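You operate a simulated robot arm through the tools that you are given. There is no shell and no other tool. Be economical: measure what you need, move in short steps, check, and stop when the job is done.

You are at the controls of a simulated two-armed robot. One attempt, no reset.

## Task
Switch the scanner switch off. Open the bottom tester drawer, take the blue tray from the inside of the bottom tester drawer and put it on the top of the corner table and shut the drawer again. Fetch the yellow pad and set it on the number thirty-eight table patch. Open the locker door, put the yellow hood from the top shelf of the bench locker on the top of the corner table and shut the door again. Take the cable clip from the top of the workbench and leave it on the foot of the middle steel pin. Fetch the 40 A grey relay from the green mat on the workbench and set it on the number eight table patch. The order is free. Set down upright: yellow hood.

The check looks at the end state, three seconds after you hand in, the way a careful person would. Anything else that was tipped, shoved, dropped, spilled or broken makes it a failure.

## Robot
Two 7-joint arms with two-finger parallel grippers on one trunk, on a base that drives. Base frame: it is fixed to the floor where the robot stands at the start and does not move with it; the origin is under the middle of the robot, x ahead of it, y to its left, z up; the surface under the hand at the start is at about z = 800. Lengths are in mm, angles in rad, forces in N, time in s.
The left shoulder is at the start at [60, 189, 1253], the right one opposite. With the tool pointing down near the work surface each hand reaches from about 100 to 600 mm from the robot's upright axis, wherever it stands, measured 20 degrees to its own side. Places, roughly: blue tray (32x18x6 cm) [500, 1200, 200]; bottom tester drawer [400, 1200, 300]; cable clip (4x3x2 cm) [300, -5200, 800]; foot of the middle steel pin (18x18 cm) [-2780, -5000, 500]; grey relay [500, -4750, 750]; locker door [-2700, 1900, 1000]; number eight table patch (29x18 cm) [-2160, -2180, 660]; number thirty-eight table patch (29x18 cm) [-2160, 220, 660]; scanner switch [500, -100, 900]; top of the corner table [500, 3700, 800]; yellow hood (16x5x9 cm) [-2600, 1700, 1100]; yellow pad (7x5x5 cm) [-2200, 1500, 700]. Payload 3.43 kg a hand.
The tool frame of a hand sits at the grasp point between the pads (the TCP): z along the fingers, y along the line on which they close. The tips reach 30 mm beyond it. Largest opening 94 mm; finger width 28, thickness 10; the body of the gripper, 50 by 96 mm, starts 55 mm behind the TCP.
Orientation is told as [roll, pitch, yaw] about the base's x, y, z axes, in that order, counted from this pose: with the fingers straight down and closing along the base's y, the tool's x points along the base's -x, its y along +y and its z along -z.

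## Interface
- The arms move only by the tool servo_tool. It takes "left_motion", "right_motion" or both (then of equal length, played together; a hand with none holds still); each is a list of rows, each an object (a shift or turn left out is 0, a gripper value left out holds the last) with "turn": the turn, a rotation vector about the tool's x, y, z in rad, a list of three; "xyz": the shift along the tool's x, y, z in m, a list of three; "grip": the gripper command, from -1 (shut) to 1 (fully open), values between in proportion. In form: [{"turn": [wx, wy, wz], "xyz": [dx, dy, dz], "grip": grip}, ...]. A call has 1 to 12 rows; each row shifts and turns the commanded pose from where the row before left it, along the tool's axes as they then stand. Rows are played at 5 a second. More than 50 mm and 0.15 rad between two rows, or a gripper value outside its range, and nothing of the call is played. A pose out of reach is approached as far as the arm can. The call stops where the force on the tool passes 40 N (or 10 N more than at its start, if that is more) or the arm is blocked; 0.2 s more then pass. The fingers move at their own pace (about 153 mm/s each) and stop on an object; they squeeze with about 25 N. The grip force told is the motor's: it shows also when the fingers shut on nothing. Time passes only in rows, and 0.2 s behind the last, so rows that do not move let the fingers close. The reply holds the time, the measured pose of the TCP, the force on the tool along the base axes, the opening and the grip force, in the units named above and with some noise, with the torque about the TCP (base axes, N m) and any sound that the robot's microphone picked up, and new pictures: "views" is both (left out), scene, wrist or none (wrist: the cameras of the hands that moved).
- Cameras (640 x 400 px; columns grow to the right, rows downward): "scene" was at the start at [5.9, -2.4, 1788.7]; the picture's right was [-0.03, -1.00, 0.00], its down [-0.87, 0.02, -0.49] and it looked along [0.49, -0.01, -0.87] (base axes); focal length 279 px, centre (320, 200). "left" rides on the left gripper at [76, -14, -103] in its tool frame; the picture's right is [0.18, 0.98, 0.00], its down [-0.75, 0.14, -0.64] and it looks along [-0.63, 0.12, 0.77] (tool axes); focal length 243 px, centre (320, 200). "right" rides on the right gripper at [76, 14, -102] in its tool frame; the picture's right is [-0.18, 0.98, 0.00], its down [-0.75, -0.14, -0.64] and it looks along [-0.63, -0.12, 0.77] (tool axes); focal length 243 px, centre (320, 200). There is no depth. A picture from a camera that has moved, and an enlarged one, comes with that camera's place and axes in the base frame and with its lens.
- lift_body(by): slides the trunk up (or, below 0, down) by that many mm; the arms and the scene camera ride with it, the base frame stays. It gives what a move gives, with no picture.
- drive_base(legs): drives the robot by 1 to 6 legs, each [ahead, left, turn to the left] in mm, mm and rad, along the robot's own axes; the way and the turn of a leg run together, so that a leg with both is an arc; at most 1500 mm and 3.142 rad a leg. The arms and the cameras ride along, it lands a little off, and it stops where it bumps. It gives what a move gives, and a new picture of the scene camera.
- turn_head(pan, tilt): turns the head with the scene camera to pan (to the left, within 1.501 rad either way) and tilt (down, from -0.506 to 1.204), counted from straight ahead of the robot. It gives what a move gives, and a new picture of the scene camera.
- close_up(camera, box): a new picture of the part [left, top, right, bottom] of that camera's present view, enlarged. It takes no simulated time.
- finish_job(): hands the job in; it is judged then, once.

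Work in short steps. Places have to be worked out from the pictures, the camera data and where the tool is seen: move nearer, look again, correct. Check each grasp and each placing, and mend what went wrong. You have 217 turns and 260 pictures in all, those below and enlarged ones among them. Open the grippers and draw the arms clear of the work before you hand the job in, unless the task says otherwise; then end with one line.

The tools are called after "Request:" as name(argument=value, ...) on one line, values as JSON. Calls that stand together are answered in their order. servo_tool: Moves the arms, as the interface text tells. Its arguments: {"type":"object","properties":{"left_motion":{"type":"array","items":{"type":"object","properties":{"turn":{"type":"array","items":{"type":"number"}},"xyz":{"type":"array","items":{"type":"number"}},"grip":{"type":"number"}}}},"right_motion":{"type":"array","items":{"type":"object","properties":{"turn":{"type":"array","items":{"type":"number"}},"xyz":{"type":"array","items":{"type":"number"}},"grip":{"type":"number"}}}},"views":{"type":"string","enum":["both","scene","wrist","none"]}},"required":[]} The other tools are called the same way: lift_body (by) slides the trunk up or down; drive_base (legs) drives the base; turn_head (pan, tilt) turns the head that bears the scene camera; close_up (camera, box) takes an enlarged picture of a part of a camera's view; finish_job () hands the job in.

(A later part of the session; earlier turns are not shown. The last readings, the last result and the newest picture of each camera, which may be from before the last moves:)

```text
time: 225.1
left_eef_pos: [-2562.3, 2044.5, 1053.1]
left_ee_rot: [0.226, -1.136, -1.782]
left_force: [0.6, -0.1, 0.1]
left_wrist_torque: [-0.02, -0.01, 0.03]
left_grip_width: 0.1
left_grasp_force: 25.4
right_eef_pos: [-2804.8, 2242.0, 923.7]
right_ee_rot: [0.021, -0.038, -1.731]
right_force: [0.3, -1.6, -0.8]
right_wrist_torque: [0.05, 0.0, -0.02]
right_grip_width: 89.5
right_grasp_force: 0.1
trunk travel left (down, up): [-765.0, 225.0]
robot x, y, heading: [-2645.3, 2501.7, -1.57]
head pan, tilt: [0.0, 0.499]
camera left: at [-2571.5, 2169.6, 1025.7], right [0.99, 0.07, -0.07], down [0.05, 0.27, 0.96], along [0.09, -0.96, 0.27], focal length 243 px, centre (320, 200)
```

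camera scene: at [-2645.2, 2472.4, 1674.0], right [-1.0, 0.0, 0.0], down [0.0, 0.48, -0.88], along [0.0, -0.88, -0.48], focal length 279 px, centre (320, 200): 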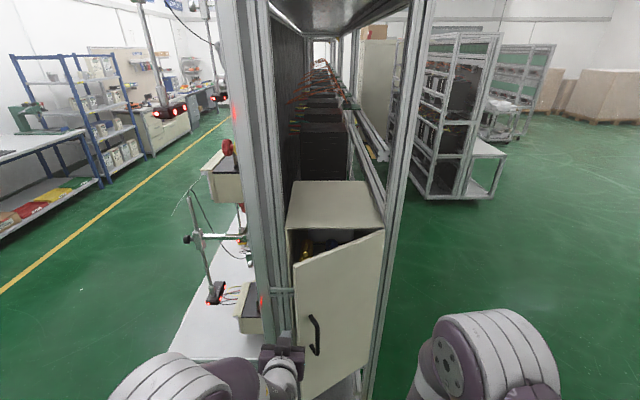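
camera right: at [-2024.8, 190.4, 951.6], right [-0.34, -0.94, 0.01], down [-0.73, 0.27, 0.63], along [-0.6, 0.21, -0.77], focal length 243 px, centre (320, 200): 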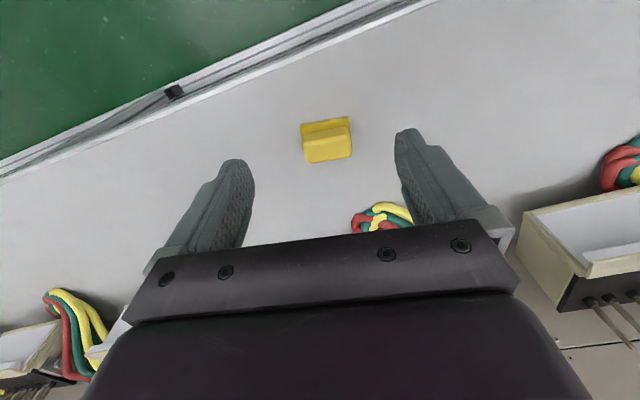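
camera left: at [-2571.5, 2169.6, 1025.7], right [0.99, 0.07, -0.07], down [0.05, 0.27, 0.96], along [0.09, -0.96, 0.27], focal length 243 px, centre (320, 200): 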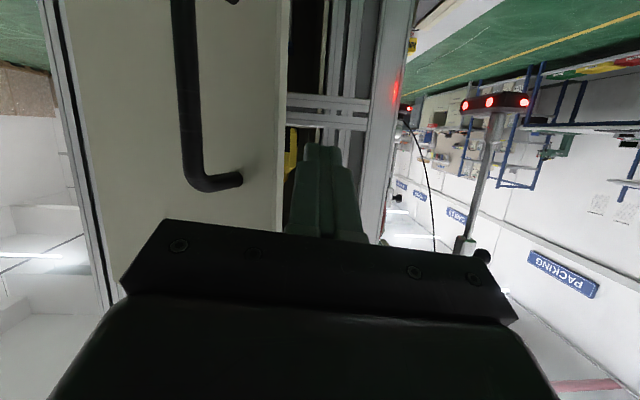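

Request:
servo_tool(left_motion=[{"xyz": [-0.0197, 0, 0.043]}, {"xyz": [-0.0197, 0, 0.043]}, {}], views="wrist")

```text
time: 225.9
left_eef_pos: [-2557.6, 1950.6, 1056.0]
left_ee_rot: [0.221, -1.136, -1.777]
left_force: [7.2, 3.9, -0.7]
left_wrist_torque: [-0.16, 0.19, -0.21]
left_grip_width: 0.0
left_grasp_force: 24.7
right_eef_pos: [-2804.0, 2240.7, 924.8]
right_ee_rot: [0.02, -0.038, -1.731]
right_force: [-0.9, -0.1, -1.6]
right_wrist_torque: [0.06, 0.02, 0.02]
right_grip_width: 89.2
right_grasp_force: 0.1
trunk travel left (down, up): [-765.0, 225.0]
robot x, y, heading: [-2646.2, 2504.5, -1.572]
head pan, tilt: [0.0, 0.499]
camera left: at [-2569.1, 2076.0, 1027.9], right [0.99, 0.07, -0.08], down [0.05, 0.27, 0.96], along [0.09, -0.96, 0.27], focal length 243 px, centre (320, 200)
```

left: 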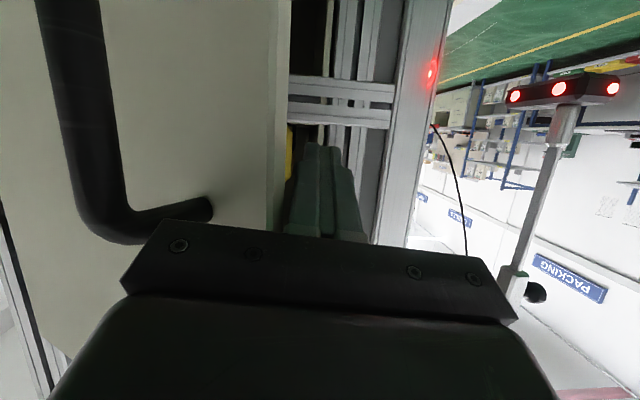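

Finger is inside the door edge. Sweep the door open by driving along the edge's arc.

Request:
drive_base(legs=[[-60, -54, 0], [-53, -61, 0]])

```text
time: 226.9
left_eef_pos: [-2596.9, 2006.2, 1053.5]
left_ee_rot: [0.217, -1.129, -1.762]
left_force: [15.9, 16.6, -11.1]
left_wrist_torque: [-1.32, 0.87, -0.89]
left_grip_width: 0.0
left_grasp_force: 25.1
right_eef_pos: [-2846.7, 2292.5, 924.0]
right_ee_rot: [0.022, -0.042, -1.725]
right_force: [-0.7, -0.5, -0.5]
right_wrist_torque: [0.03, 0.04, -0.05]
right_grip_width: 89.2
right_grasp_force: 0.1
trunk travel left (down, up): [-765.0, 225.0]
robot x, y, heading: [-2691.0, 2550.9, -1.567]
head pan, tilt: [0.0, 0.499]
stopped in leg 1: the robot was blocked; the commanded pose is now the measured one
camera scene: at [-2687.0, 2527.4, 1673.8], right [-1.0, 0.0, 0.0], down [0.0, 0.47, -0.88], along [0.0, -0.88, -0.47], focal length 279 px, centre (320, 200)
```

scene: 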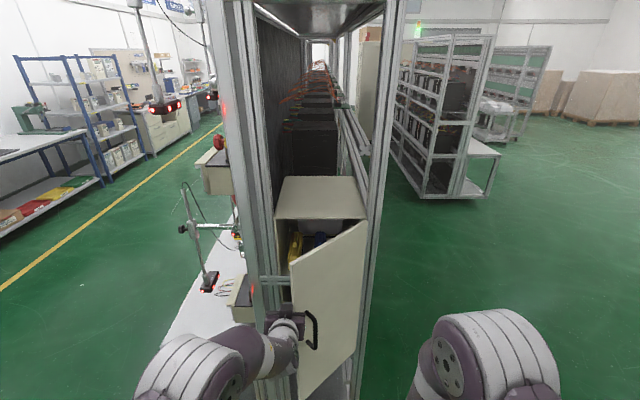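

Blocked by pinching; shift the hand left, then go deeper so the hand itself is inside the door.

Request:
servo_tool(left_motion=[{"xyz": [0, 0.02, 0]}, {"xyz": [0, 0.01, 0]}, {}], views="wrist")

```text
time: 227.8
left_eef_pos: [-2570.4, 1999.5, 1058.3]
left_ee_rot: [0.218, -1.133, -1.766]
left_force: [0.3, 0.4, -0.3]
left_wrist_torque: [0.0, 0.01, 0.0]
left_grip_width: 0.0
left_grasp_force: 24.8
right_eef_pos: [-2846.6, 2286.7, 924.8]
right_ee_rot: [0.02, -0.036, -1.729]
right_force: [-0.2, -1.6, 0.9]
right_wrist_torque: [0.04, 0.02, -0.02]
right_grip_width: 89.5
right_grasp_force: 0.2
trunk travel left (down, up): [-765.0, 225.0]
robot x, y, heading: [-2689.6, 2550.3, -1.569]
head pan, tilt: [0.0, 0.499]
camera left: at [-2581.6, 2123.2, 1029.2], right [0.99, 0.08, -0.08], down [0.05, 0.27, 0.96], along [0.1, -0.96, 0.26], focal length 243 px, centre (320, 200)
```

left: 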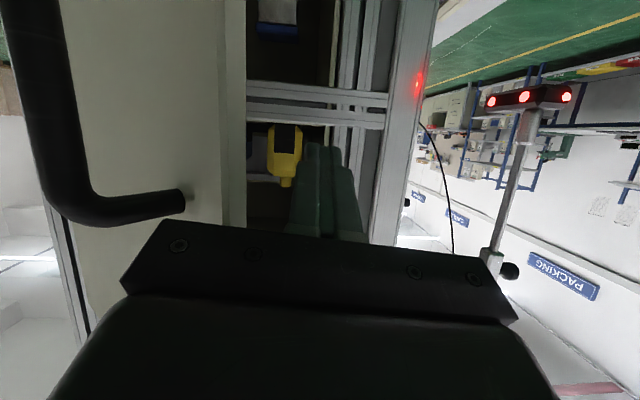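

Request:
servo_tool(left_motion=[{"xyz": [-0.0197, -0.003, 0.043]}, {"xyz": [-0.0187, -0.003, 0.041]}, {}], views="both")

```text
time: 228.2
left_eef_pos: [-2560.8, 1959.2, 1057.6]
left_ee_rot: [0.191, -1.137, -1.716]
left_force: [21.7, 10.3, 7.9]
left_wrist_torque: [-0.11, 0.67, -0.69]
left_grip_width: 0.0
left_grasp_force: 25.5
right_eef_pos: [-2844.1, 2289.0, 924.1]
right_ee_rot: [0.017, -0.036, -1.725]
right_force: [0.3, -0.4, -0.4]
right_wrist_torque: [0.15, -0.01, 0.0]
right_grip_width: 89.4
right_grasp_force: 0.0
trunk travel left (down, up): [-765.0, 225.0]
robot x, y, heading: [-2688.9, 2553.2, -1.564]
head pan, tilt: [0.0, 0.499]
stopped in row 2 (left hand): the force on the tool passed its limit at 59 N (the readings are from after the stop); the commanded pose is now the measured one
camera scene: at [-2682.7, 2519.1, 1674.1], right [-1.0, -0.01, 0.0], down [-0.01, 0.48, -0.88], along [0.0, -0.88, -0.48], focal length 279 px, centre (320, 200)
camera left: at [-2576.9, 2083.9, 1029.8], right [0.99, 0.11, -0.09], down [0.06, 0.28, 0.96], along [0.13, -0.96, 0.27], focal length 243 px, centre (320, 200)
```

scene: 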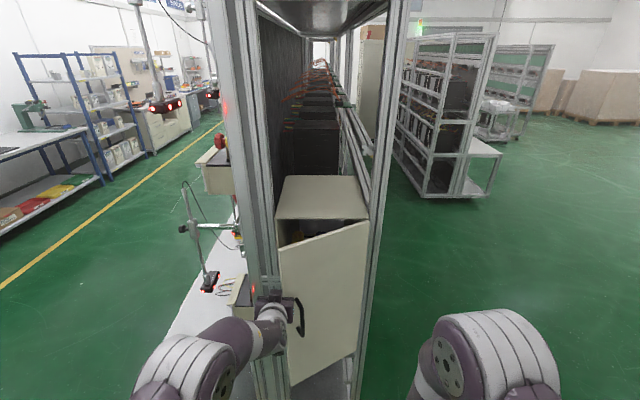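
left: 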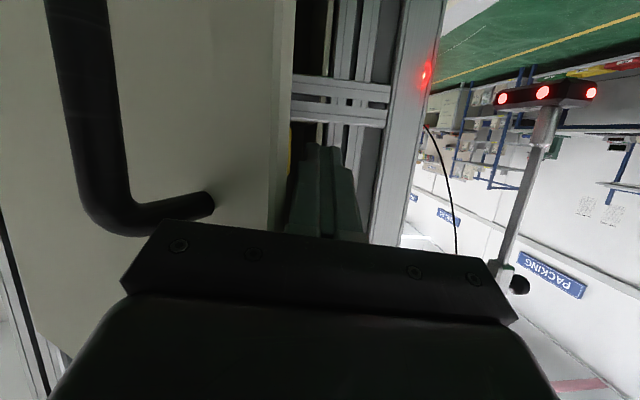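

The gripper body pushes the handle when deep. I instead keep only the finger tip hooked and retreat along with the edge's arc.

Request:
drive_base(legs=[[-54, -31, 0], [-50, -45, 0]])

```text
time: 229.7
left_eef_pos: [-2643.7, 2064.6, 1057.6]
left_ee_rot: [0.202, -1.136, -1.733]
left_force: [-0.8, 0.8, 0.0]
left_wrist_torque: [-0.02, -0.01, -0.01]
left_grip_width: 0.0
left_grasp_force: 24.8
right_eef_pos: [-2923.8, 2392.2, 923.8]
right_ee_rot: [0.022, -0.037, -1.727]
right_force: [1.3, -1.8, -0.6]
right_wrist_torque: [0.0, 0.03, -0.07]
right_grip_width: 89.2
right_grasp_force: 0.1
trunk travel left (down, up): [-765.0, 225.0]
robot x, y, heading: [-2761.4, 2654.6, -1.57]
head pan, tilt: [0.0, 0.499]
camera scene: at [-2764.3, 2623.2, 1674.0], right [-1.0, 0.0, 0.0], down [0.0, 0.48, -0.88], along [0.0, -0.88, -0.48], focal length 279 px, centre (320, 200)
```

scene: 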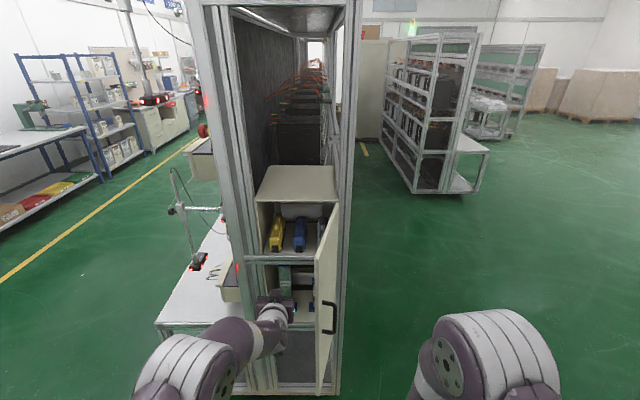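

The door is open almost 90°. Look at the shelf contents.

Request:
close_up(camera="scene", box=[235, 150, 355, 350])

```text
2.00 times, centred on (295, 250) of scene
camera zoom: at [-2764.3, 2623.2, 1674.0], right [-1.0, 0.0, 0.0], down [0.0, 0.48, -0.88], along [0.0, -0.88, -0.48], focal length 558 px, centre (370, 100)
```

zoom: 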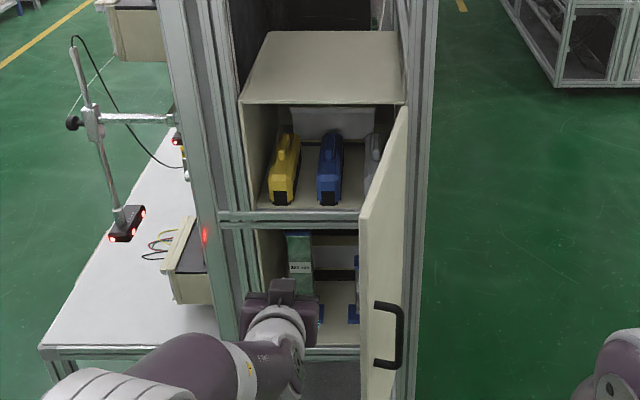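

Three hoods stand on the top shelf; the yellow is leftmost at about x −2598, front y≈1811, shelf z≈1015. Move the right arm outward, away from the open door, and open the left gripper.

Request:
servo_tool(right_motion=[{"xyz": [0, -0.045, -0.01]}, {"xyz": [0, -0.045, -0.01]}, {"xyz": [0, -0.045, -0.01]}, {"xyz": [0, -0.045, -0.01]}, {}], left_motion=[{"grip": 0.5}, {"xyz": [0, 0.02, 0]}, {"xyz": [0, 0.02, 0]}, {}, {}], views="both")

```text
time: 230.2
left_eef_pos: [-2643.2, 2061.3, 1058.5]
left_ee_rot: [0.201, -1.135, -1.731]
left_force: [0.1, 0.4, -0.9]
left_wrist_torque: [-0.02, 0.03, -0.01]
left_grip_width: 70.4
left_grasp_force: 0.0
right_eef_pos: [-2962.1, 2387.8, 932.9]
right_ee_rot: [0.022, -0.058, -1.742]
right_force: [-0.3, -3.2, 1.7]
right_wrist_torque: [0.53, -0.01, -0.08]
right_grip_width: 89.2
right_grasp_force: 0.0
trunk travel left (down, up): [-765.0, 225.0]
robot x, y, heading: [-2759.9, 2654.6, -1.567]
head pan, tilt: [0.0, 0.499]
stopped in row 2 (right hand): the force on the tool passed its limit at 57 N (the readings are from after the stop); the commanded pose is now the measured one
camera scene: at [-2763.2, 2620.8, 1673.9], right [-1.0, 0.0, 0.0], down [0.0, 0.48, -0.88], along [0.0, -0.88, -0.48], focal length 279 px, centre (320, 200)
camera right: at [-2934.6, 2466.4, 1031.8], right [0.94, -0.35, 0.03], down [-0.27, -0.68, 0.68], along [-0.21, -0.65, -0.73], focal length 243 px, centre (320, 200)
camera left: at [-2657.9, 2186.4, 1029.3], right [0.99, 0.1, -0.08], down [0.05, 0.27, 0.96], along [0.12, -0.96, 0.27], focal length 243 px, centre (320, 200)
```

scene: 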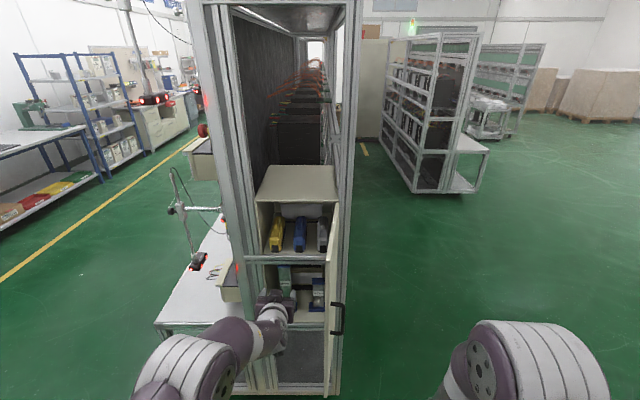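
right: 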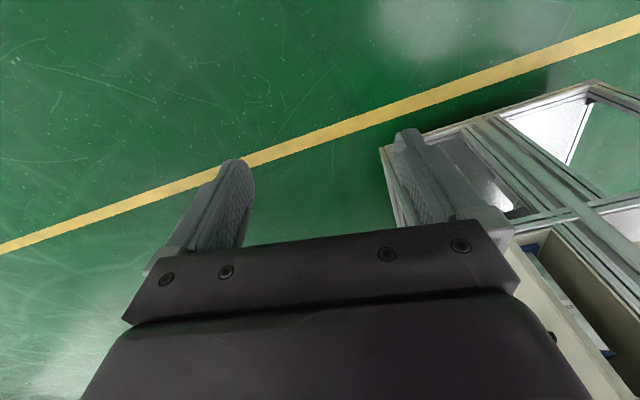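
left: 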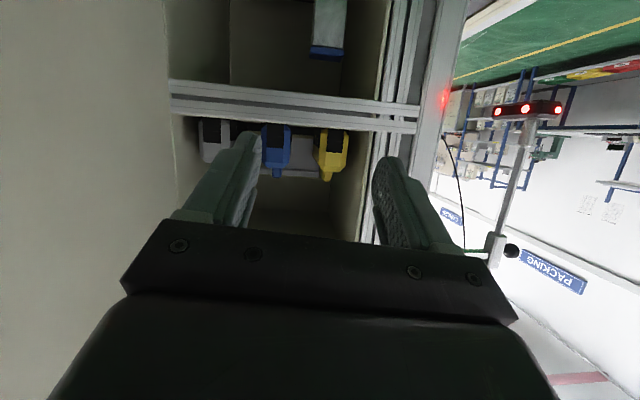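

Clear view of the yellow hood: x≈−2599, z 1025–1105. Drive closer.

Request:
drive_base(legs=[[170, 42, 0]])

Request:
servo_tool(left_motion=[{}], views="wrist")

```text
time: 231.6
left_eef_pos: [-2600.9, 1894.8, 1057.6]
left_ee_rot: [0.202, -1.137, -1.731]
left_force: [0.5, -0.2, -0.4]
left_wrist_torque: [0.0, -0.01, -0.02]
left_grip_width: 70.5
left_grasp_force: 0.0
right_eef_pos: [-2917.0, 2220.8, 934.1]
right_ee_rot: [0.022, -0.059, -1.739]
right_force: [2.0, -10.2, -0.4]
right_wrist_torque: [1.08, 0.15, -0.41]
right_grip_width: 89.2
right_grasp_force: 0.1
trunk travel left (down, up): [-765.0, 225.0]
robot x, y, heading: [-2719.8, 2485.9, -1.559]
head pan, tilt: [0.0, 0.499]
camera scene: at [-2719.9, 2454.4, 1674.0], right [-1.0, 0.0, 0.0], down [0.0, 0.48, -0.88], along [0.0, -0.88, -0.48], focal length 279 px, centre (320, 200)
```

scene: 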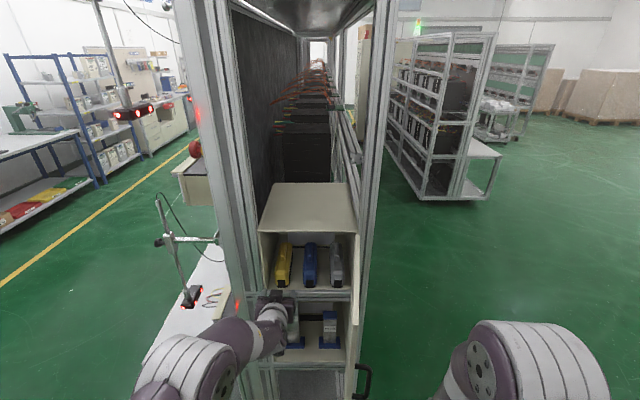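

```text
time: 232.0
left_eef_pos: [-2600.8, 1897.1, 1058.7]
left_ee_rot: [0.202, -1.14, -1.735]
left_force: [-0.3, 0.4, 0.7]
left_wrist_torque: [0.04, 0.02, 0.0]
left_grip_width: 70.6
left_grasp_force: 0.0
right_eef_pos: [-2918.0, 2221.5, 934.4]
right_ee_rot: [0.023, -0.059, -1.74]
right_force: [0.3, -1.9, -0.2]
right_wrist_torque: [0.2, 0.07, -0.05]
right_grip_width: 89.3
right_grasp_force: 0.0
trunk travel left (down, up): [-765.0, 225.0]
robot x, y, heading: [-2718.0, 2482.8, -1.568]
head pan, tilt: [0.0, 0.499]
camera left: at [-2614.5, 2020.4, 1030.5], right [0.99, 0.1, -0.08], down [0.05, 0.28, 0.96], along [0.12, -0.96, 0.27], focal length 243 px, centre (320, 200)
```

left: 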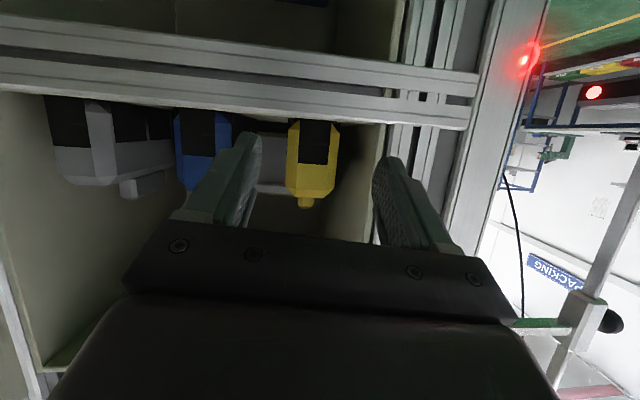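

Aligned. Drive 60 mm ahead and look again.

Request:
drive_base(legs=[[62, -2, 0]])

Request:
servo_tool(left_motion=[{}], views="wrist")

```text
time: 233.0
left_eef_pos: [-2604.9, 1832.1, 1058.3]
left_ee_rot: [0.205, -1.139, -1.737]
left_force: [-8.5, 5.1, 3.3]
left_wrist_torque: [0.06, -0.05, 0.25]
left_grip_width: 66.5
left_grasp_force: 0.0
right_eef_pos: [-2920.0, 2157.4, 933.2]
right_ee_rot: [0.025, -0.058, -1.742]
right_force: [-1.3, -3.9, -1.7]
right_wrist_torque: [0.19, -0.01, -0.05]
right_grip_width: 89.1
right_grasp_force: 0.0
trunk travel left (down, up): [-765.0, 225.0]
robot x, y, heading: [-2722.5, 2424.3, -1.566]
head pan, tilt: [0.0, 0.499]
camera scene: at [-2724.2, 2393.0, 1674.1], right [-1.0, 0.0, 0.0], down [0.0, 0.48, -0.88], along [0.0, -0.88, -0.48], focal length 279 px, centre (320, 200)
```

scene: 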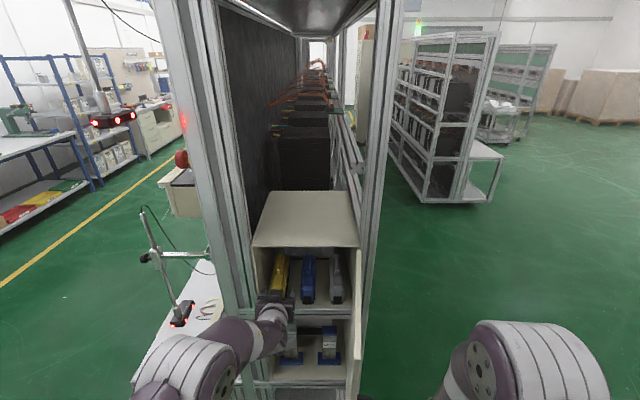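

```text
time: 233.4
left_eef_pos: [-2604.3, 1830.7, 1058.0]
left_ee_rot: [0.204, -1.137, -1.735]
left_force: [-6.4, -3.5, -1.6]
left_wrist_torque: [-0.01, 0.1, -0.15]
left_grip_width: 67.2
left_grasp_force: 0.1
right_eef_pos: [-2920.4, 2157.3, 934.5]
right_ee_rot: [0.024, -0.058, -1.743]
right_force: [-0.7, 0.2, -0.2]
right_wrist_torque: [0.09, 0.02, -0.03]
right_grip_width: 89.6
right_grasp_force: 0.1
trunk travel left (down, up): [-765.0, 225.0]
robot x, y, heading: [-2723.1, 2424.3, -1.568]
head pan, tilt: [0.0, 0.499]
camera left: at [-2617.9, 1954.9, 1030.0], right [0.99, 0.1, -0.08], down [0.05, 0.27, 0.96], along [0.12, -0.96, 0.27], focal length 243 px, centre (320, 200)
```

left: 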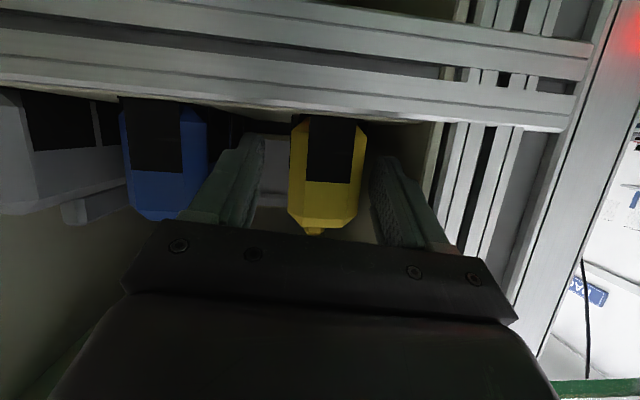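

The left finger brushed the locker side wall (≈x −2560). Narrow the opening to 60 mm, centre on the hood (−2598) and go forward 40 mm.

Request:
servo_tool(left_motion=[{"grip": 0.27}, {"xyz": [0, 0.004, 0]}, {"xyz": [-0.0085, 0, 0.0187]}, {"xyz": [-0.0085, 0, 0.0187]}, {}], views="wrist")

```text
time: 234.6
left_eef_pos: [-2598.9, 1793.2, 1057.1]
left_ee_rot: [0.207, -1.134, -1.737]
left_force: [-12.8, 7.2, -3.4]
left_wrist_torque: [-0.33, -0.07, 0.8]
left_grip_width: 57.3
left_grasp_force: 0.0
right_eef_pos: [-2921.0, 2158.7, 933.6]
right_ee_rot: [0.025, -0.057, -1.74]
right_force: [-0.1, -0.5, -0.9]
right_wrist_torque: [0.07, 0.03, -0.01]
right_grip_width: 89.3
right_grasp_force: 0.1
trunk travel left (down, up): [-765.0, 225.0]
robot x, y, heading: [-2720.4, 2423.5, -1.569]
head pan, tilt: [0.0, 0.499]
camera left: at [-2613.0, 1917.7, 1029.6], right [0.99, 0.1, -0.08], down [0.05, 0.27, 0.96], along [0.12, -0.96, 0.27], focal length 243 px, centre (320, 200)
```

left: 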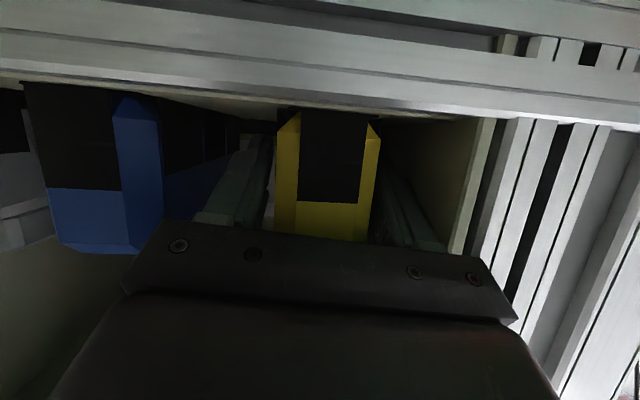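

Fingers straddle the hood. Close.

Request:
servo_tool(left_motion=[{"grip": -1}, {}, {}, {}], views="wrist")

```text
time: 235.6
left_eef_pos: [-2598.9, 1793.1, 1058.0]
left_ee_rot: [0.208, -1.136, -1.739]
left_force: [-17.0, 9.7, -9.4]
left_wrist_torque: [-0.65, -0.15, 1.22]
left_grip_width: 45.8
left_grasp_force: 24.9
right_eef_pos: [-2922.0, 2158.0, 932.9]
right_ee_rot: [0.026, -0.059, -1.742]
right_force: [-0.1, -1.1, 0.1]
right_wrist_torque: [0.19, -0.02, -0.07]
right_grip_width: 89.3
right_grasp_force: 0.1
trunk travel left (down, up): [-765.0, 225.0]
robot x, y, heading: [-2720.2, 2422.0, -1.569]
head pan, tilt: [0.0, 0.499]
camera left: at [-2613.0, 1917.3, 1029.9], right [0.99, 0.1, -0.08], down [0.05, 0.27, 0.96], along [0.12, -0.96, 0.27], focal length 243 px, centre (320, 200)
```

left: 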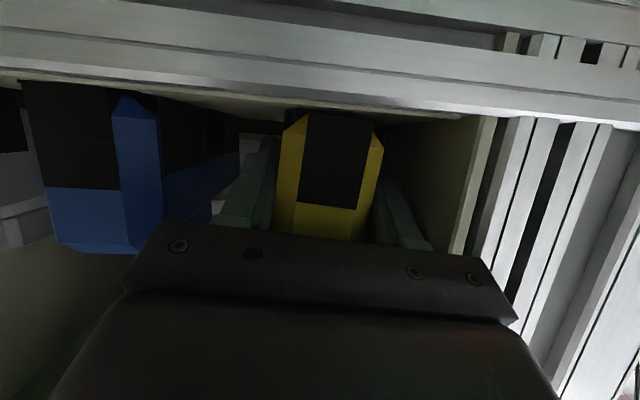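

Hood gripped (46 mm). Shift slightly off the side wall and lift 20 mm.

Request:
servo_tool(left_motion=[{"xyz": [0, -0.006, 0]}, {"xyz": [-0.009, 0, -0.004]}, {"xyz": [-0.009, 0, -0.004]}, {}], views="wrist")

```text
time: 236.6
left_eef_pos: [-2604.1, 1790.0, 1076.8]
left_ee_rot: [0.199, -1.137, -1.731]
left_force: [0.2, 0.1, 0.6]
left_wrist_torque: [0.06, 0.02, 0.01]
left_grip_width: 45.6
left_grasp_force: 24.8
right_eef_pos: [-2920.7, 2156.8, 934.5]
right_ee_rot: [0.02, -0.058, -1.742]
right_force: [0.7, -2.1, 0.0]
right_wrist_torque: [0.22, -0.02, -0.05]
right_grip_width: 89.3
right_grasp_force: 0.0
trunk travel left (down, up): [-765.0, 225.0]
robot x, y, heading: [-2720.5, 2424.5, -1.562]
head pan, tilt: [0.0, 0.499]
camera left: at [-2618.5, 1913.9, 1048.8], right [0.99, 0.1, -0.08], down [0.05, 0.27, 0.96], along [0.12, -0.96, 0.27], focal length 243 px, centre (320, 200)
```

left: 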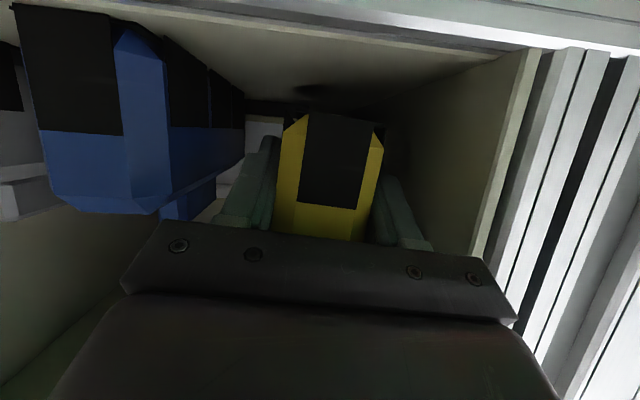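

Hood is off the shelf. Back straight out.

Request:
drive_base(legs=[[-420, 0, 0]])

Request:
servo_tool(left_motion=[{}], views="wrist")

```text
time: 239.2
left_eef_pos: [-2604.0, 2200.8, 1076.1]
left_ee_rot: [0.201, -1.137, -1.726]
left_force: [0.3, 0.3, -0.4]
left_wrist_torque: [0.07, -0.01, 0.01]
left_grip_width: 45.7
left_grasp_force: 24.9
right_eef_pos: [-2921.7, 2566.8, 933.9]
right_ee_rot: [0.023, -0.058, -1.736]
right_force: [-0.2, -2.1, 0.2]
right_wrist_torque: [0.23, 0.01, -0.09]
right_grip_width: 89.2
right_grasp_force: 0.2
trunk travel left (down, up): [-765.0, 225.0]
robot x, y, heading: [-2724.1, 2833.5, -1.563]
head pan, tilt: [0.0, 0.499]
camera scene: at [-2724.1, 2801.1, 1674.0], right [-1.0, -0.01, 0.0], down [0.0, 0.48, -0.88], along [0.01, -0.88, -0.48], focal length 279 px, centre (320, 200)
```

scene: 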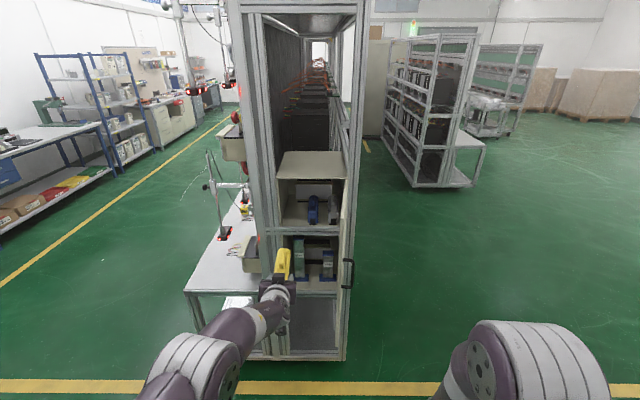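

```text
time: 239.6
left_eef_pos: [-2603.2, 2201.0, 1075.6]
left_ee_rot: [0.2, -1.138, -1.727]
left_force: [0.0, -0.4, -0.2]
left_wrist_torque: [0.0, 0.0, 0.01]
left_grip_width: 45.9
left_grasp_force: 25.3
right_eef_pos: [-2920.0, 2567.0, 932.6]
right_ee_rot: [0.02, -0.057, -1.735]
right_force: [0.3, -0.6, -0.5]
right_wrist_torque: [0.06, 0.02, -0.01]
right_grip_width: 89.4
right_grasp_force: 0.1
trunk travel left (down, up): [-765.0, 225.0]
robot x, y, heading: [-2724.0, 2834.1, -1.565]
head pan, tilt: [0.0, 0.499]
camera left: at [-2618.4, 2324.8, 1048.2], right [0.99, 0.1, -0.08], down [0.05, 0.27, 0.96], along [0.12, -0.96, 0.27], focal length 243 px, centre (320, 200)
```

left: 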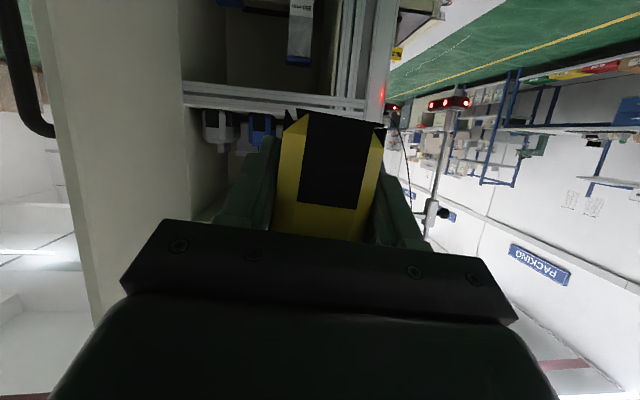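

The hood is out. I'll set it on the corner table right of the tray, near y≈3420. Turn to face +x and drive there.

Request:
drive_base(legs=[[0, 0, 1.565], [1200, 230, 0], [950, 230, 0]])

Request:
turn_head(pan=0.1, tilt=0.6)

```text
time: 254.3
left_eef_pos: [39.7, 3558.3, 1077.0]
left_ee_rot: [0.2, -1.134, -0.097]
left_force: [-0.6, 0.4, -0.1]
left_wrist_torque: [0.0, 0.02, -0.02]
left_grip_width: 45.5
left_grasp_force: 24.9
right_eef_pos: [-305.3, 3220.2, 933.7]
right_ee_rot: [0.021, -0.059, -0.105]
right_force: [2.4, -0.6, -1.0]
right_wrist_torque: [-0.05, 0.11, -0.04]
right_grip_width: 89.1
right_grasp_force: 0.0
trunk travel left (down, up): [-765.0, 225.0]
robot x, y, heading: [-584.3, 3398.4, 0.072]
head pan, tilt: [0.0, 0.499]
camera scene: at [-551.9, 3401.8, 1674.0], right [0.07, -1.0, 0.0], down [-0.48, -0.03, -0.88], along [0.88, 0.06, -0.48], focal length 279 px, centre (320, 200)
```

scene: 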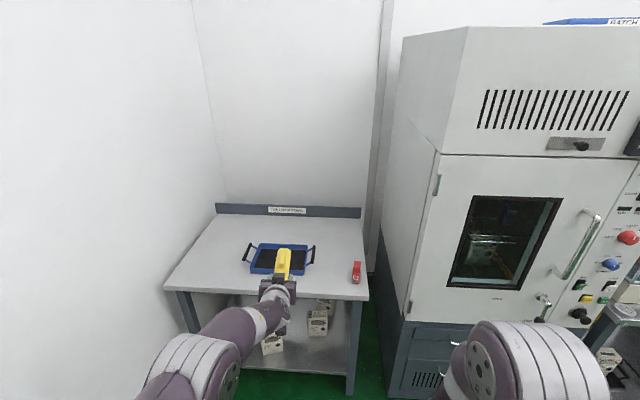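

```text
time: 255.0
left_eef_pos: [41.4, 3558.3, 1076.0]
left_ee_rot: [0.2, -1.136, -0.096]
left_force: [0.0, 0.3, -0.5]
left_wrist_torque: [0.05, 0.01, -0.03]
left_grip_width: 45.8
left_grasp_force: 24.8
right_eef_pos: [-304.6, 3220.4, 933.4]
right_ee_rot: [0.023, -0.057, -0.105]
right_force: [-0.3, 0.5, 0.7]
right_wrist_torque: [-0.03, 0.08, -0.02]
right_grip_width: 89.3
right_grasp_force: 0.1
trunk travel left (down, up): [-765.0, 225.0]
robot x, y, heading: [-580.2, 3399.0, 0.067]
head pan, tilt: [0.099, 0.6]
camera scene: at [-555.2, 3410.4, 1664.9], right [0.17, -0.99, 0.0], down [-0.56, -0.09, -0.83], along [0.81, 0.14, -0.56], focal length 279 px, centre (320, 200)
```

scene: 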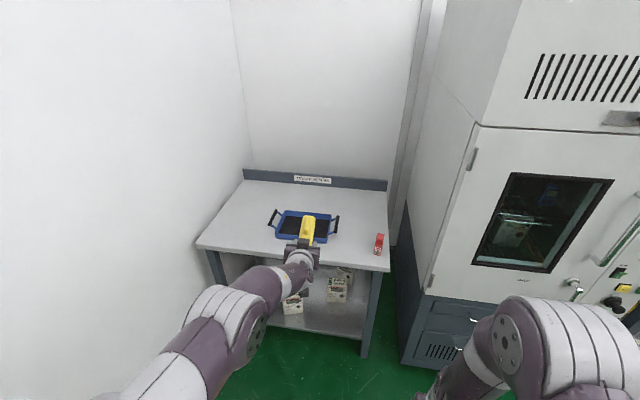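

Request:
drive_base(legs=[[0, 0, -0.067], [285, -101, 0]])

Request:
turn_head(pan=0.1, tilt=0.8)

```text
time: 257.5
left_eef_pos: [330.9, 3412.1, 1076.3]
left_ee_rot: [0.2, -1.136, -0.162]
left_force: [0.1, -0.2, -0.9]
left_wrist_torque: [0.0, 0.04, 0.01]
left_grip_width: 45.8
left_grasp_force: 24.6
right_eef_pos: [-37.3, 3098.0, 935.0]
right_ee_rot: [0.022, -0.059, -0.174]
right_force: [1.3, -0.2, 0.0]
right_wrist_torque: [0.01, 0.06, -0.06]
right_grip_width: 89.2
right_grasp_force: 0.1
trunk travel left (down, up): [-765.0, 225.0]
robot x, y, heading: [-305.9, 3298.9, 0.002]
head pan, tilt: [0.099, 0.6]
camera scene: at [-274.3, 3305.7, 1664.9], right [0.1, -0.99, 0.0], down [-0.56, -0.06, -0.83], along [0.82, 0.08, -0.56], focal length 279 px, centre (320, 200)
```

scene: 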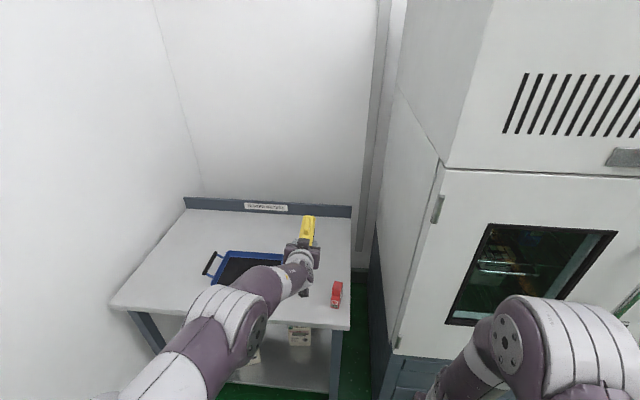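

```text
time: 258.2
left_eef_pos: [330.6, 3412.8, 1077.1]
left_ee_rot: [0.201, -1.135, -0.163]
left_force: [0.8, 1.6, -0.4]
left_wrist_torque: [0.01, 0.02, 0.04]
left_grip_width: 45.7
left_grasp_force: 25.5
right_eef_pos: [-37.1, 3098.9, 933.3]
right_ee_rot: [0.021, -0.057, -0.174]
right_force: [-0.4, 0.3, -0.1]
right_wrist_torque: [-0.01, 0.01, -0.02]
right_grip_width: 89.4
right_grasp_force: 0.1
trunk travel left (down, up): [-765.0, 225.0]
robot x, y, heading: [-300.5, 3297.5, 0.0]
head pan, tilt: [0.099, 0.799]
camera scene: at [-281.3, 3304.7, 1648.1], right [0.1, -0.99, 0.0], down [-0.71, -0.07, -0.7], along [0.69, 0.07, -0.72], focal length 279 px, centre (320, 200)
```

scene: 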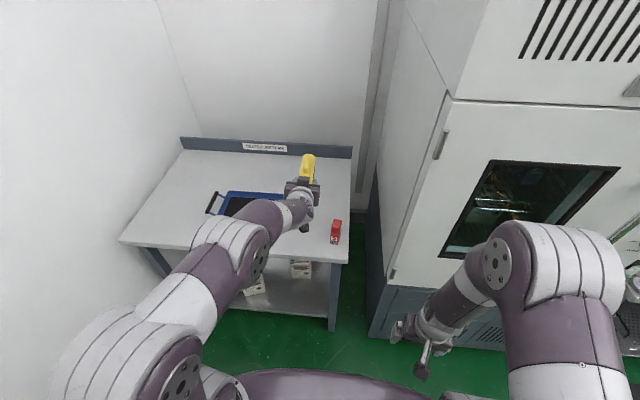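

Above the free spot. Lower the trunk 150 mm and check clearances.

Request:
lift_body(by=-150)

Request:
servo_tool(left_motion=[{}], views="both")

```text
time: 260.0
left_eef_pos: [329.3, 3412.2, 926.0]
left_ee_rot: [0.2, -1.136, -0.163]
left_force: [0.1, 0.3, -1.2]
left_wrist_torque: [0.03, 0.05, 0.0]
left_grip_width: 45.8
left_grasp_force: 24.9
right_eef_pos: [-38.9, 3099.4, 783.8]
right_ee_rot: [0.022, -0.06, -0.173]
right_force: [1.1, 0.3, 0.4]
right_wrist_torque: [-0.01, 0.09, -0.01]
right_grip_width: 89.0
right_grasp_force: 0.1
trunk travel left (down, up): [-615.0, 375.0]
robot x, y, heading: [-302.6, 3294.9, -0.004]
head pan, tilt: [0.099, 0.799]
```

```text
time: 260.4
left_eef_pos: [329.0, 3411.9, 926.5]
left_ee_rot: [0.201, -1.135, -0.164]
left_force: [-0.6, -0.3, -0.6]
left_wrist_torque: [0.0, 0.03, -0.01]
left_grip_width: 45.3
left_grasp_force: 25.3
right_eef_pos: [-37.8, 3098.6, 783.6]
right_ee_rot: [0.024, -0.059, -0.173]
right_force: [0.4, 0.6, -0.6]
right_wrist_torque: [-0.03, 0.03, -0.02]
right_grip_width: 89.6
right_grasp_force: 0.1
trunk travel left (down, up): [-615.0, 375.0]
robot x, y, heading: [-305.0, 3297.3, 0.004]
head pan, tilt: [0.099, 0.799]
camera scene: at [-281.8, 3304.8, 1498.0], right [0.1, -0.99, 0.0], down [-0.71, -0.07, -0.7], along [0.69, 0.07, -0.72], focal length 279 px, centre (320, 200)
camera left: at [206.2, 3398.1, 898.6], right [-0.09, 0.99, -0.08], down [-0.27, 0.06, 0.96], along [0.96, 0.11, 0.27], focal length 243 px, centre (320, 200)
```

scene: 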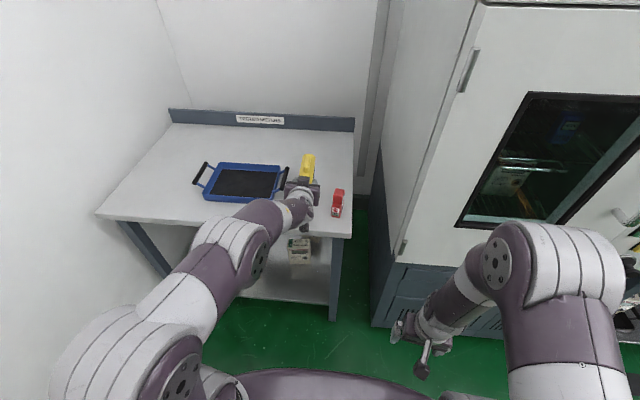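
left: 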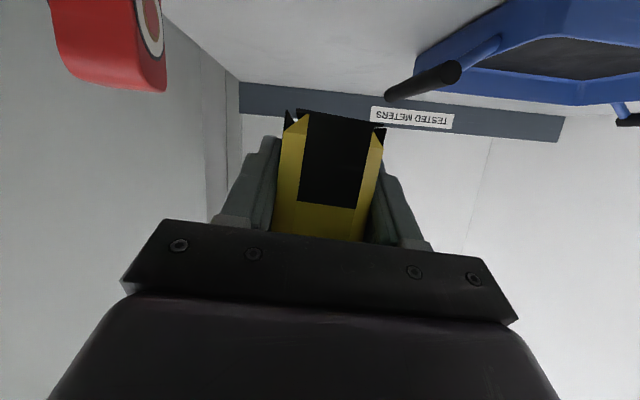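

Centred in the gap between the red block and tray. Lower 60 more with the trunk, then finely with the arm.

Request:
lift_body(by=-60)

Request:
servo_tool(left_motion=[{"xyz": [0.0045, 0, 0.002]}, {"xyz": [0.0045, 0, 0.002]}, {"xyz": [0.0045, 0, 0.002]}, {"xyz": [0.0036, 0, 0.0016]}, {}], views="wrist")

```text
time: 261.4
left_eef_pos: [330.1, 3412.5, 865.9]
left_ee_rot: [0.199, -1.138, -0.164]
left_force: [-0.2, 0.5, -0.9]
left_wrist_torque: [0.0, 0.01, 0.0]
left_grip_width: 45.6
left_grasp_force: 25.0
right_eef_pos: [-37.4, 3097.9, 724.0]
right_ee_rot: [0.021, -0.06, -0.176]
right_force: [1.1, 0.3, 0.1]
right_wrist_torque: [-0.01, 0.05, -0.07]
right_grip_width: 89.3
right_grasp_force: 0.1
trunk travel left (down, up): [-555.0, 435.0]
robot x, y, heading: [-301.0, 3297.7, 0.001]
head pan, tilt: [0.099, 0.799]
```

```text
time: 262.6
left_eef_pos: [330.2, 3413.1, 846.4]
left_ee_rot: [0.201, -1.137, -0.165]
left_force: [-0.5, 0.2, -1.1]
left_wrist_torque: [-0.02, 0.05, -0.01]
left_grip_width: 45.8
left_grasp_force: 24.5
right_eef_pos: [-36.8, 3098.0, 724.2]
right_ee_rot: [0.024, -0.061, -0.175]
right_force: [0.5, 0.3, -0.2]
right_wrist_torque: [-0.04, 0.04, -0.06]
right_grip_width: 89.4
right_grasp_force: 0.0
trunk travel left (down, up): [-555.0, 435.0]
robot x, y, heading: [-299.7, 3297.3, -0.0]
head pan, tilt: [0.099, 0.799]
camera left: at [206.0, 3399.0, 819.1], right [-0.09, 0.99, -0.08], down [-0.27, 0.06, 0.96], along [0.96, 0.11, 0.27], focal length 243 px, centre (320, 200)
```

left: 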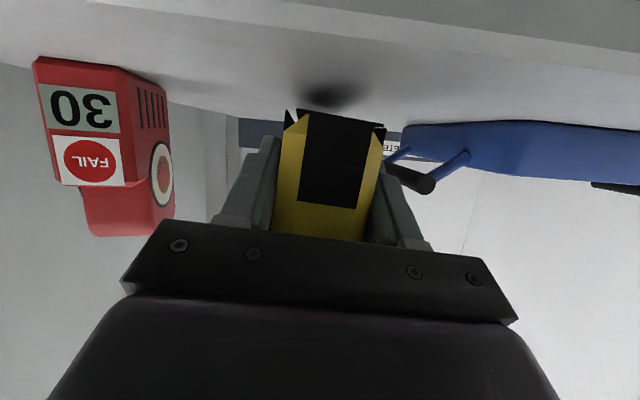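

Request:
servo_tool(left_motion=[{"xyz": [0.0027, 0, 0.0012]}, {"xyz": [0.0027, 0, 0.0012]}, {"xyz": [0.0018, 0, 0.0008]}, {}], views="wrist")

```text
time: 263.6
left_eef_pos: [329.3, 3416.1, 839.4]
left_ee_rot: [0.202, -1.137, -0.164]
left_force: [0.7, 0.5, -0.5]
left_wrist_torque: [0.0, 0.01, 0.01]
left_grip_width: 45.4
left_grasp_force: 25.4
right_eef_pos: [-36.3, 3099.6, 724.2]
right_ee_rot: [0.023, -0.058, -0.174]
right_force: [1.0, 0.2, -0.2]
right_wrist_torque: [-0.03, 0.01, 0.0]
right_grip_width: 89.7
right_grasp_force: 0.1
trunk travel left (down, up): [-555.0, 435.0]
robot x, y, heading: [-300.6, 3296.9, 0.006]
head pan, tilt: [0.099, 0.799]
camera left: at [206.3, 3400.3, 812.1], right [-0.09, 0.99, -0.08], down [-0.27, 0.06, 0.96], along [0.96, 0.11, 0.27], focal length 243 px, centre (320, 200)
```

left: 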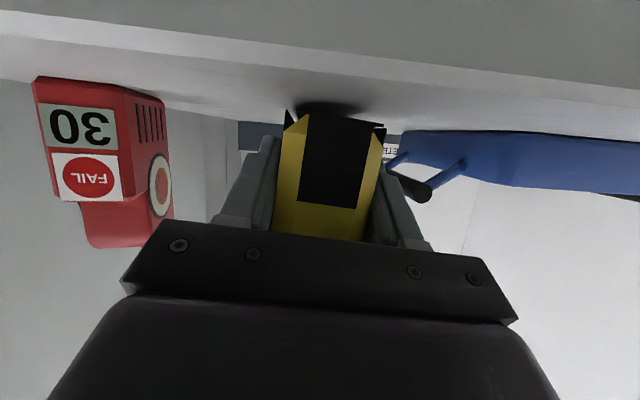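

Request:
servo_tool(left_motion=[{"xyz": [0.0018, 0, 0.0008]}, {"xyz": [0.0018, 0, 0.0008]}, {"xyz": [0.0018, 0, 0.0008]}, {}], views="wrist")

```text
time: 264.6
left_eef_pos: [331.9, 3415.4, 836.2]
left_ee_rot: [0.204, -1.141, -0.164]
left_force: [0.7, 2.1, 10.2]
left_wrist_torque: [-0.13, 0.34, 0.01]
left_grip_width: 45.7
left_grasp_force: 24.7
right_eef_pos: [-39.4, 3098.4, 723.5]
right_ee_rot: [0.024, -0.06, -0.174]
right_force: [-0.2, -0.2, 0.6]
right_wrist_torque: [-0.04, 0.04, 0.0]
right_grip_width: 89.4
right_grasp_force: 0.0
trunk travel left (down, up): [-555.0, 435.0]
robot x, y, heading: [-303.2, 3300.8, 0.003]
head pan, tilt: [0.099, 0.799]
camera left: at [206.2, 3400.3, 807.9], right [-0.09, 0.99, -0.08], down [-0.28, 0.06, 0.96], along [0.96, 0.11, 0.27], focal length 243 px, centre (320, 200)
```

left: 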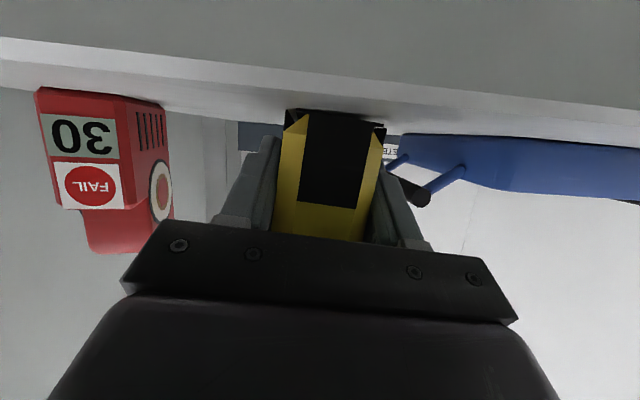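

Contact. Open to ~65 mm and drive straight back.

Request:
servo_tool(left_motion=[{"grip": 0.4}, {}, {}], views="none")

Request:
drive_base(legs=[[-250, 0, 0]])

Request:
close_up(camera="scene", box=[150, 80, 390, 260])

```text
time: 265.4
left_eef_pos: [331.0, 3414.6, 834.4]
left_ee_rot: [0.201, -1.136, -0.164]
left_force: [0.0, 0.4, 0.2]
left_wrist_torque: [0.02, 0.02, 0.03]
left_grip_width: 65.8
left_grasp_force: 0.0
right_eef_pos: [-38.2, 3098.5, 723.9]
right_ee_rot: [0.023, -0.057, -0.175]
right_force: [0.8, 0.2, 0.0]
right_wrist_torque: [-0.04, 0.04, 0.02]
right_grip_width: 89.1
right_grasp_force: 0.0
trunk travel left (down, up): [-555.0, 435.0]
robot x, y, heading: [-299.1, 3299.6, -0.0]
head pan, tilt: [0.099, 0.799]
```

```text
time: 267.2
left_eef_pos: [75.8, 3412.1, 835.4]
left_ee_rot: [0.201, -1.138, -0.17]
left_force: [0.1, 0.0, -0.3]
left_wrist_torque: [0.0, 0.0, 0.02]
left_grip_width: 65.9
left_grasp_force: 0.0
right_eef_pos: [-292.5, 3097.9, 723.7]
right_ee_rot: [0.024, -0.059, -0.178]
right_force: [0.9, -0.2, -0.2]
right_wrist_torque: [0.01, 0.02, 0.0]
right_grip_width: 89.6
right_grasp_force: 0.2
trunk travel left (down, up): [-555.0, 435.0]
robot x, y, heading: [-556.3, 3298.6, -0.001]
head pan, tilt: [0.099, 0.799]
camera scene: at [-536.2, 3305.2, 1438.0], right [0.1, -1.0, 0.0], down [-0.71, -0.07, -0.7], along [0.69, 0.07, -0.72], focal length 279 px, centre (320, 200)
```

scene: 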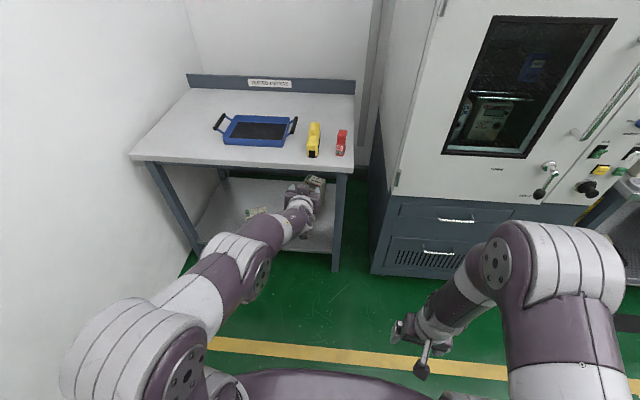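

```text
2.22 times, centred on (270, 170) of scene
camera zoom: at [-536.2, 3305.2, 1438.0], right [0.1, -1.0, 0.0], down [-0.71, -0.07, -0.7], along [0.69, 0.07, -0.72], focal length 620 px, centre (431, 267)
```

zoom: 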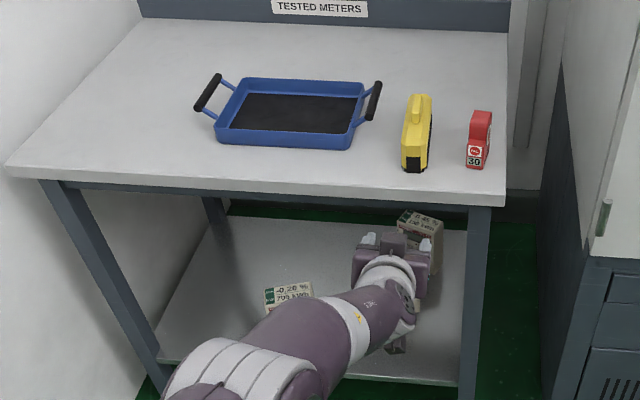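

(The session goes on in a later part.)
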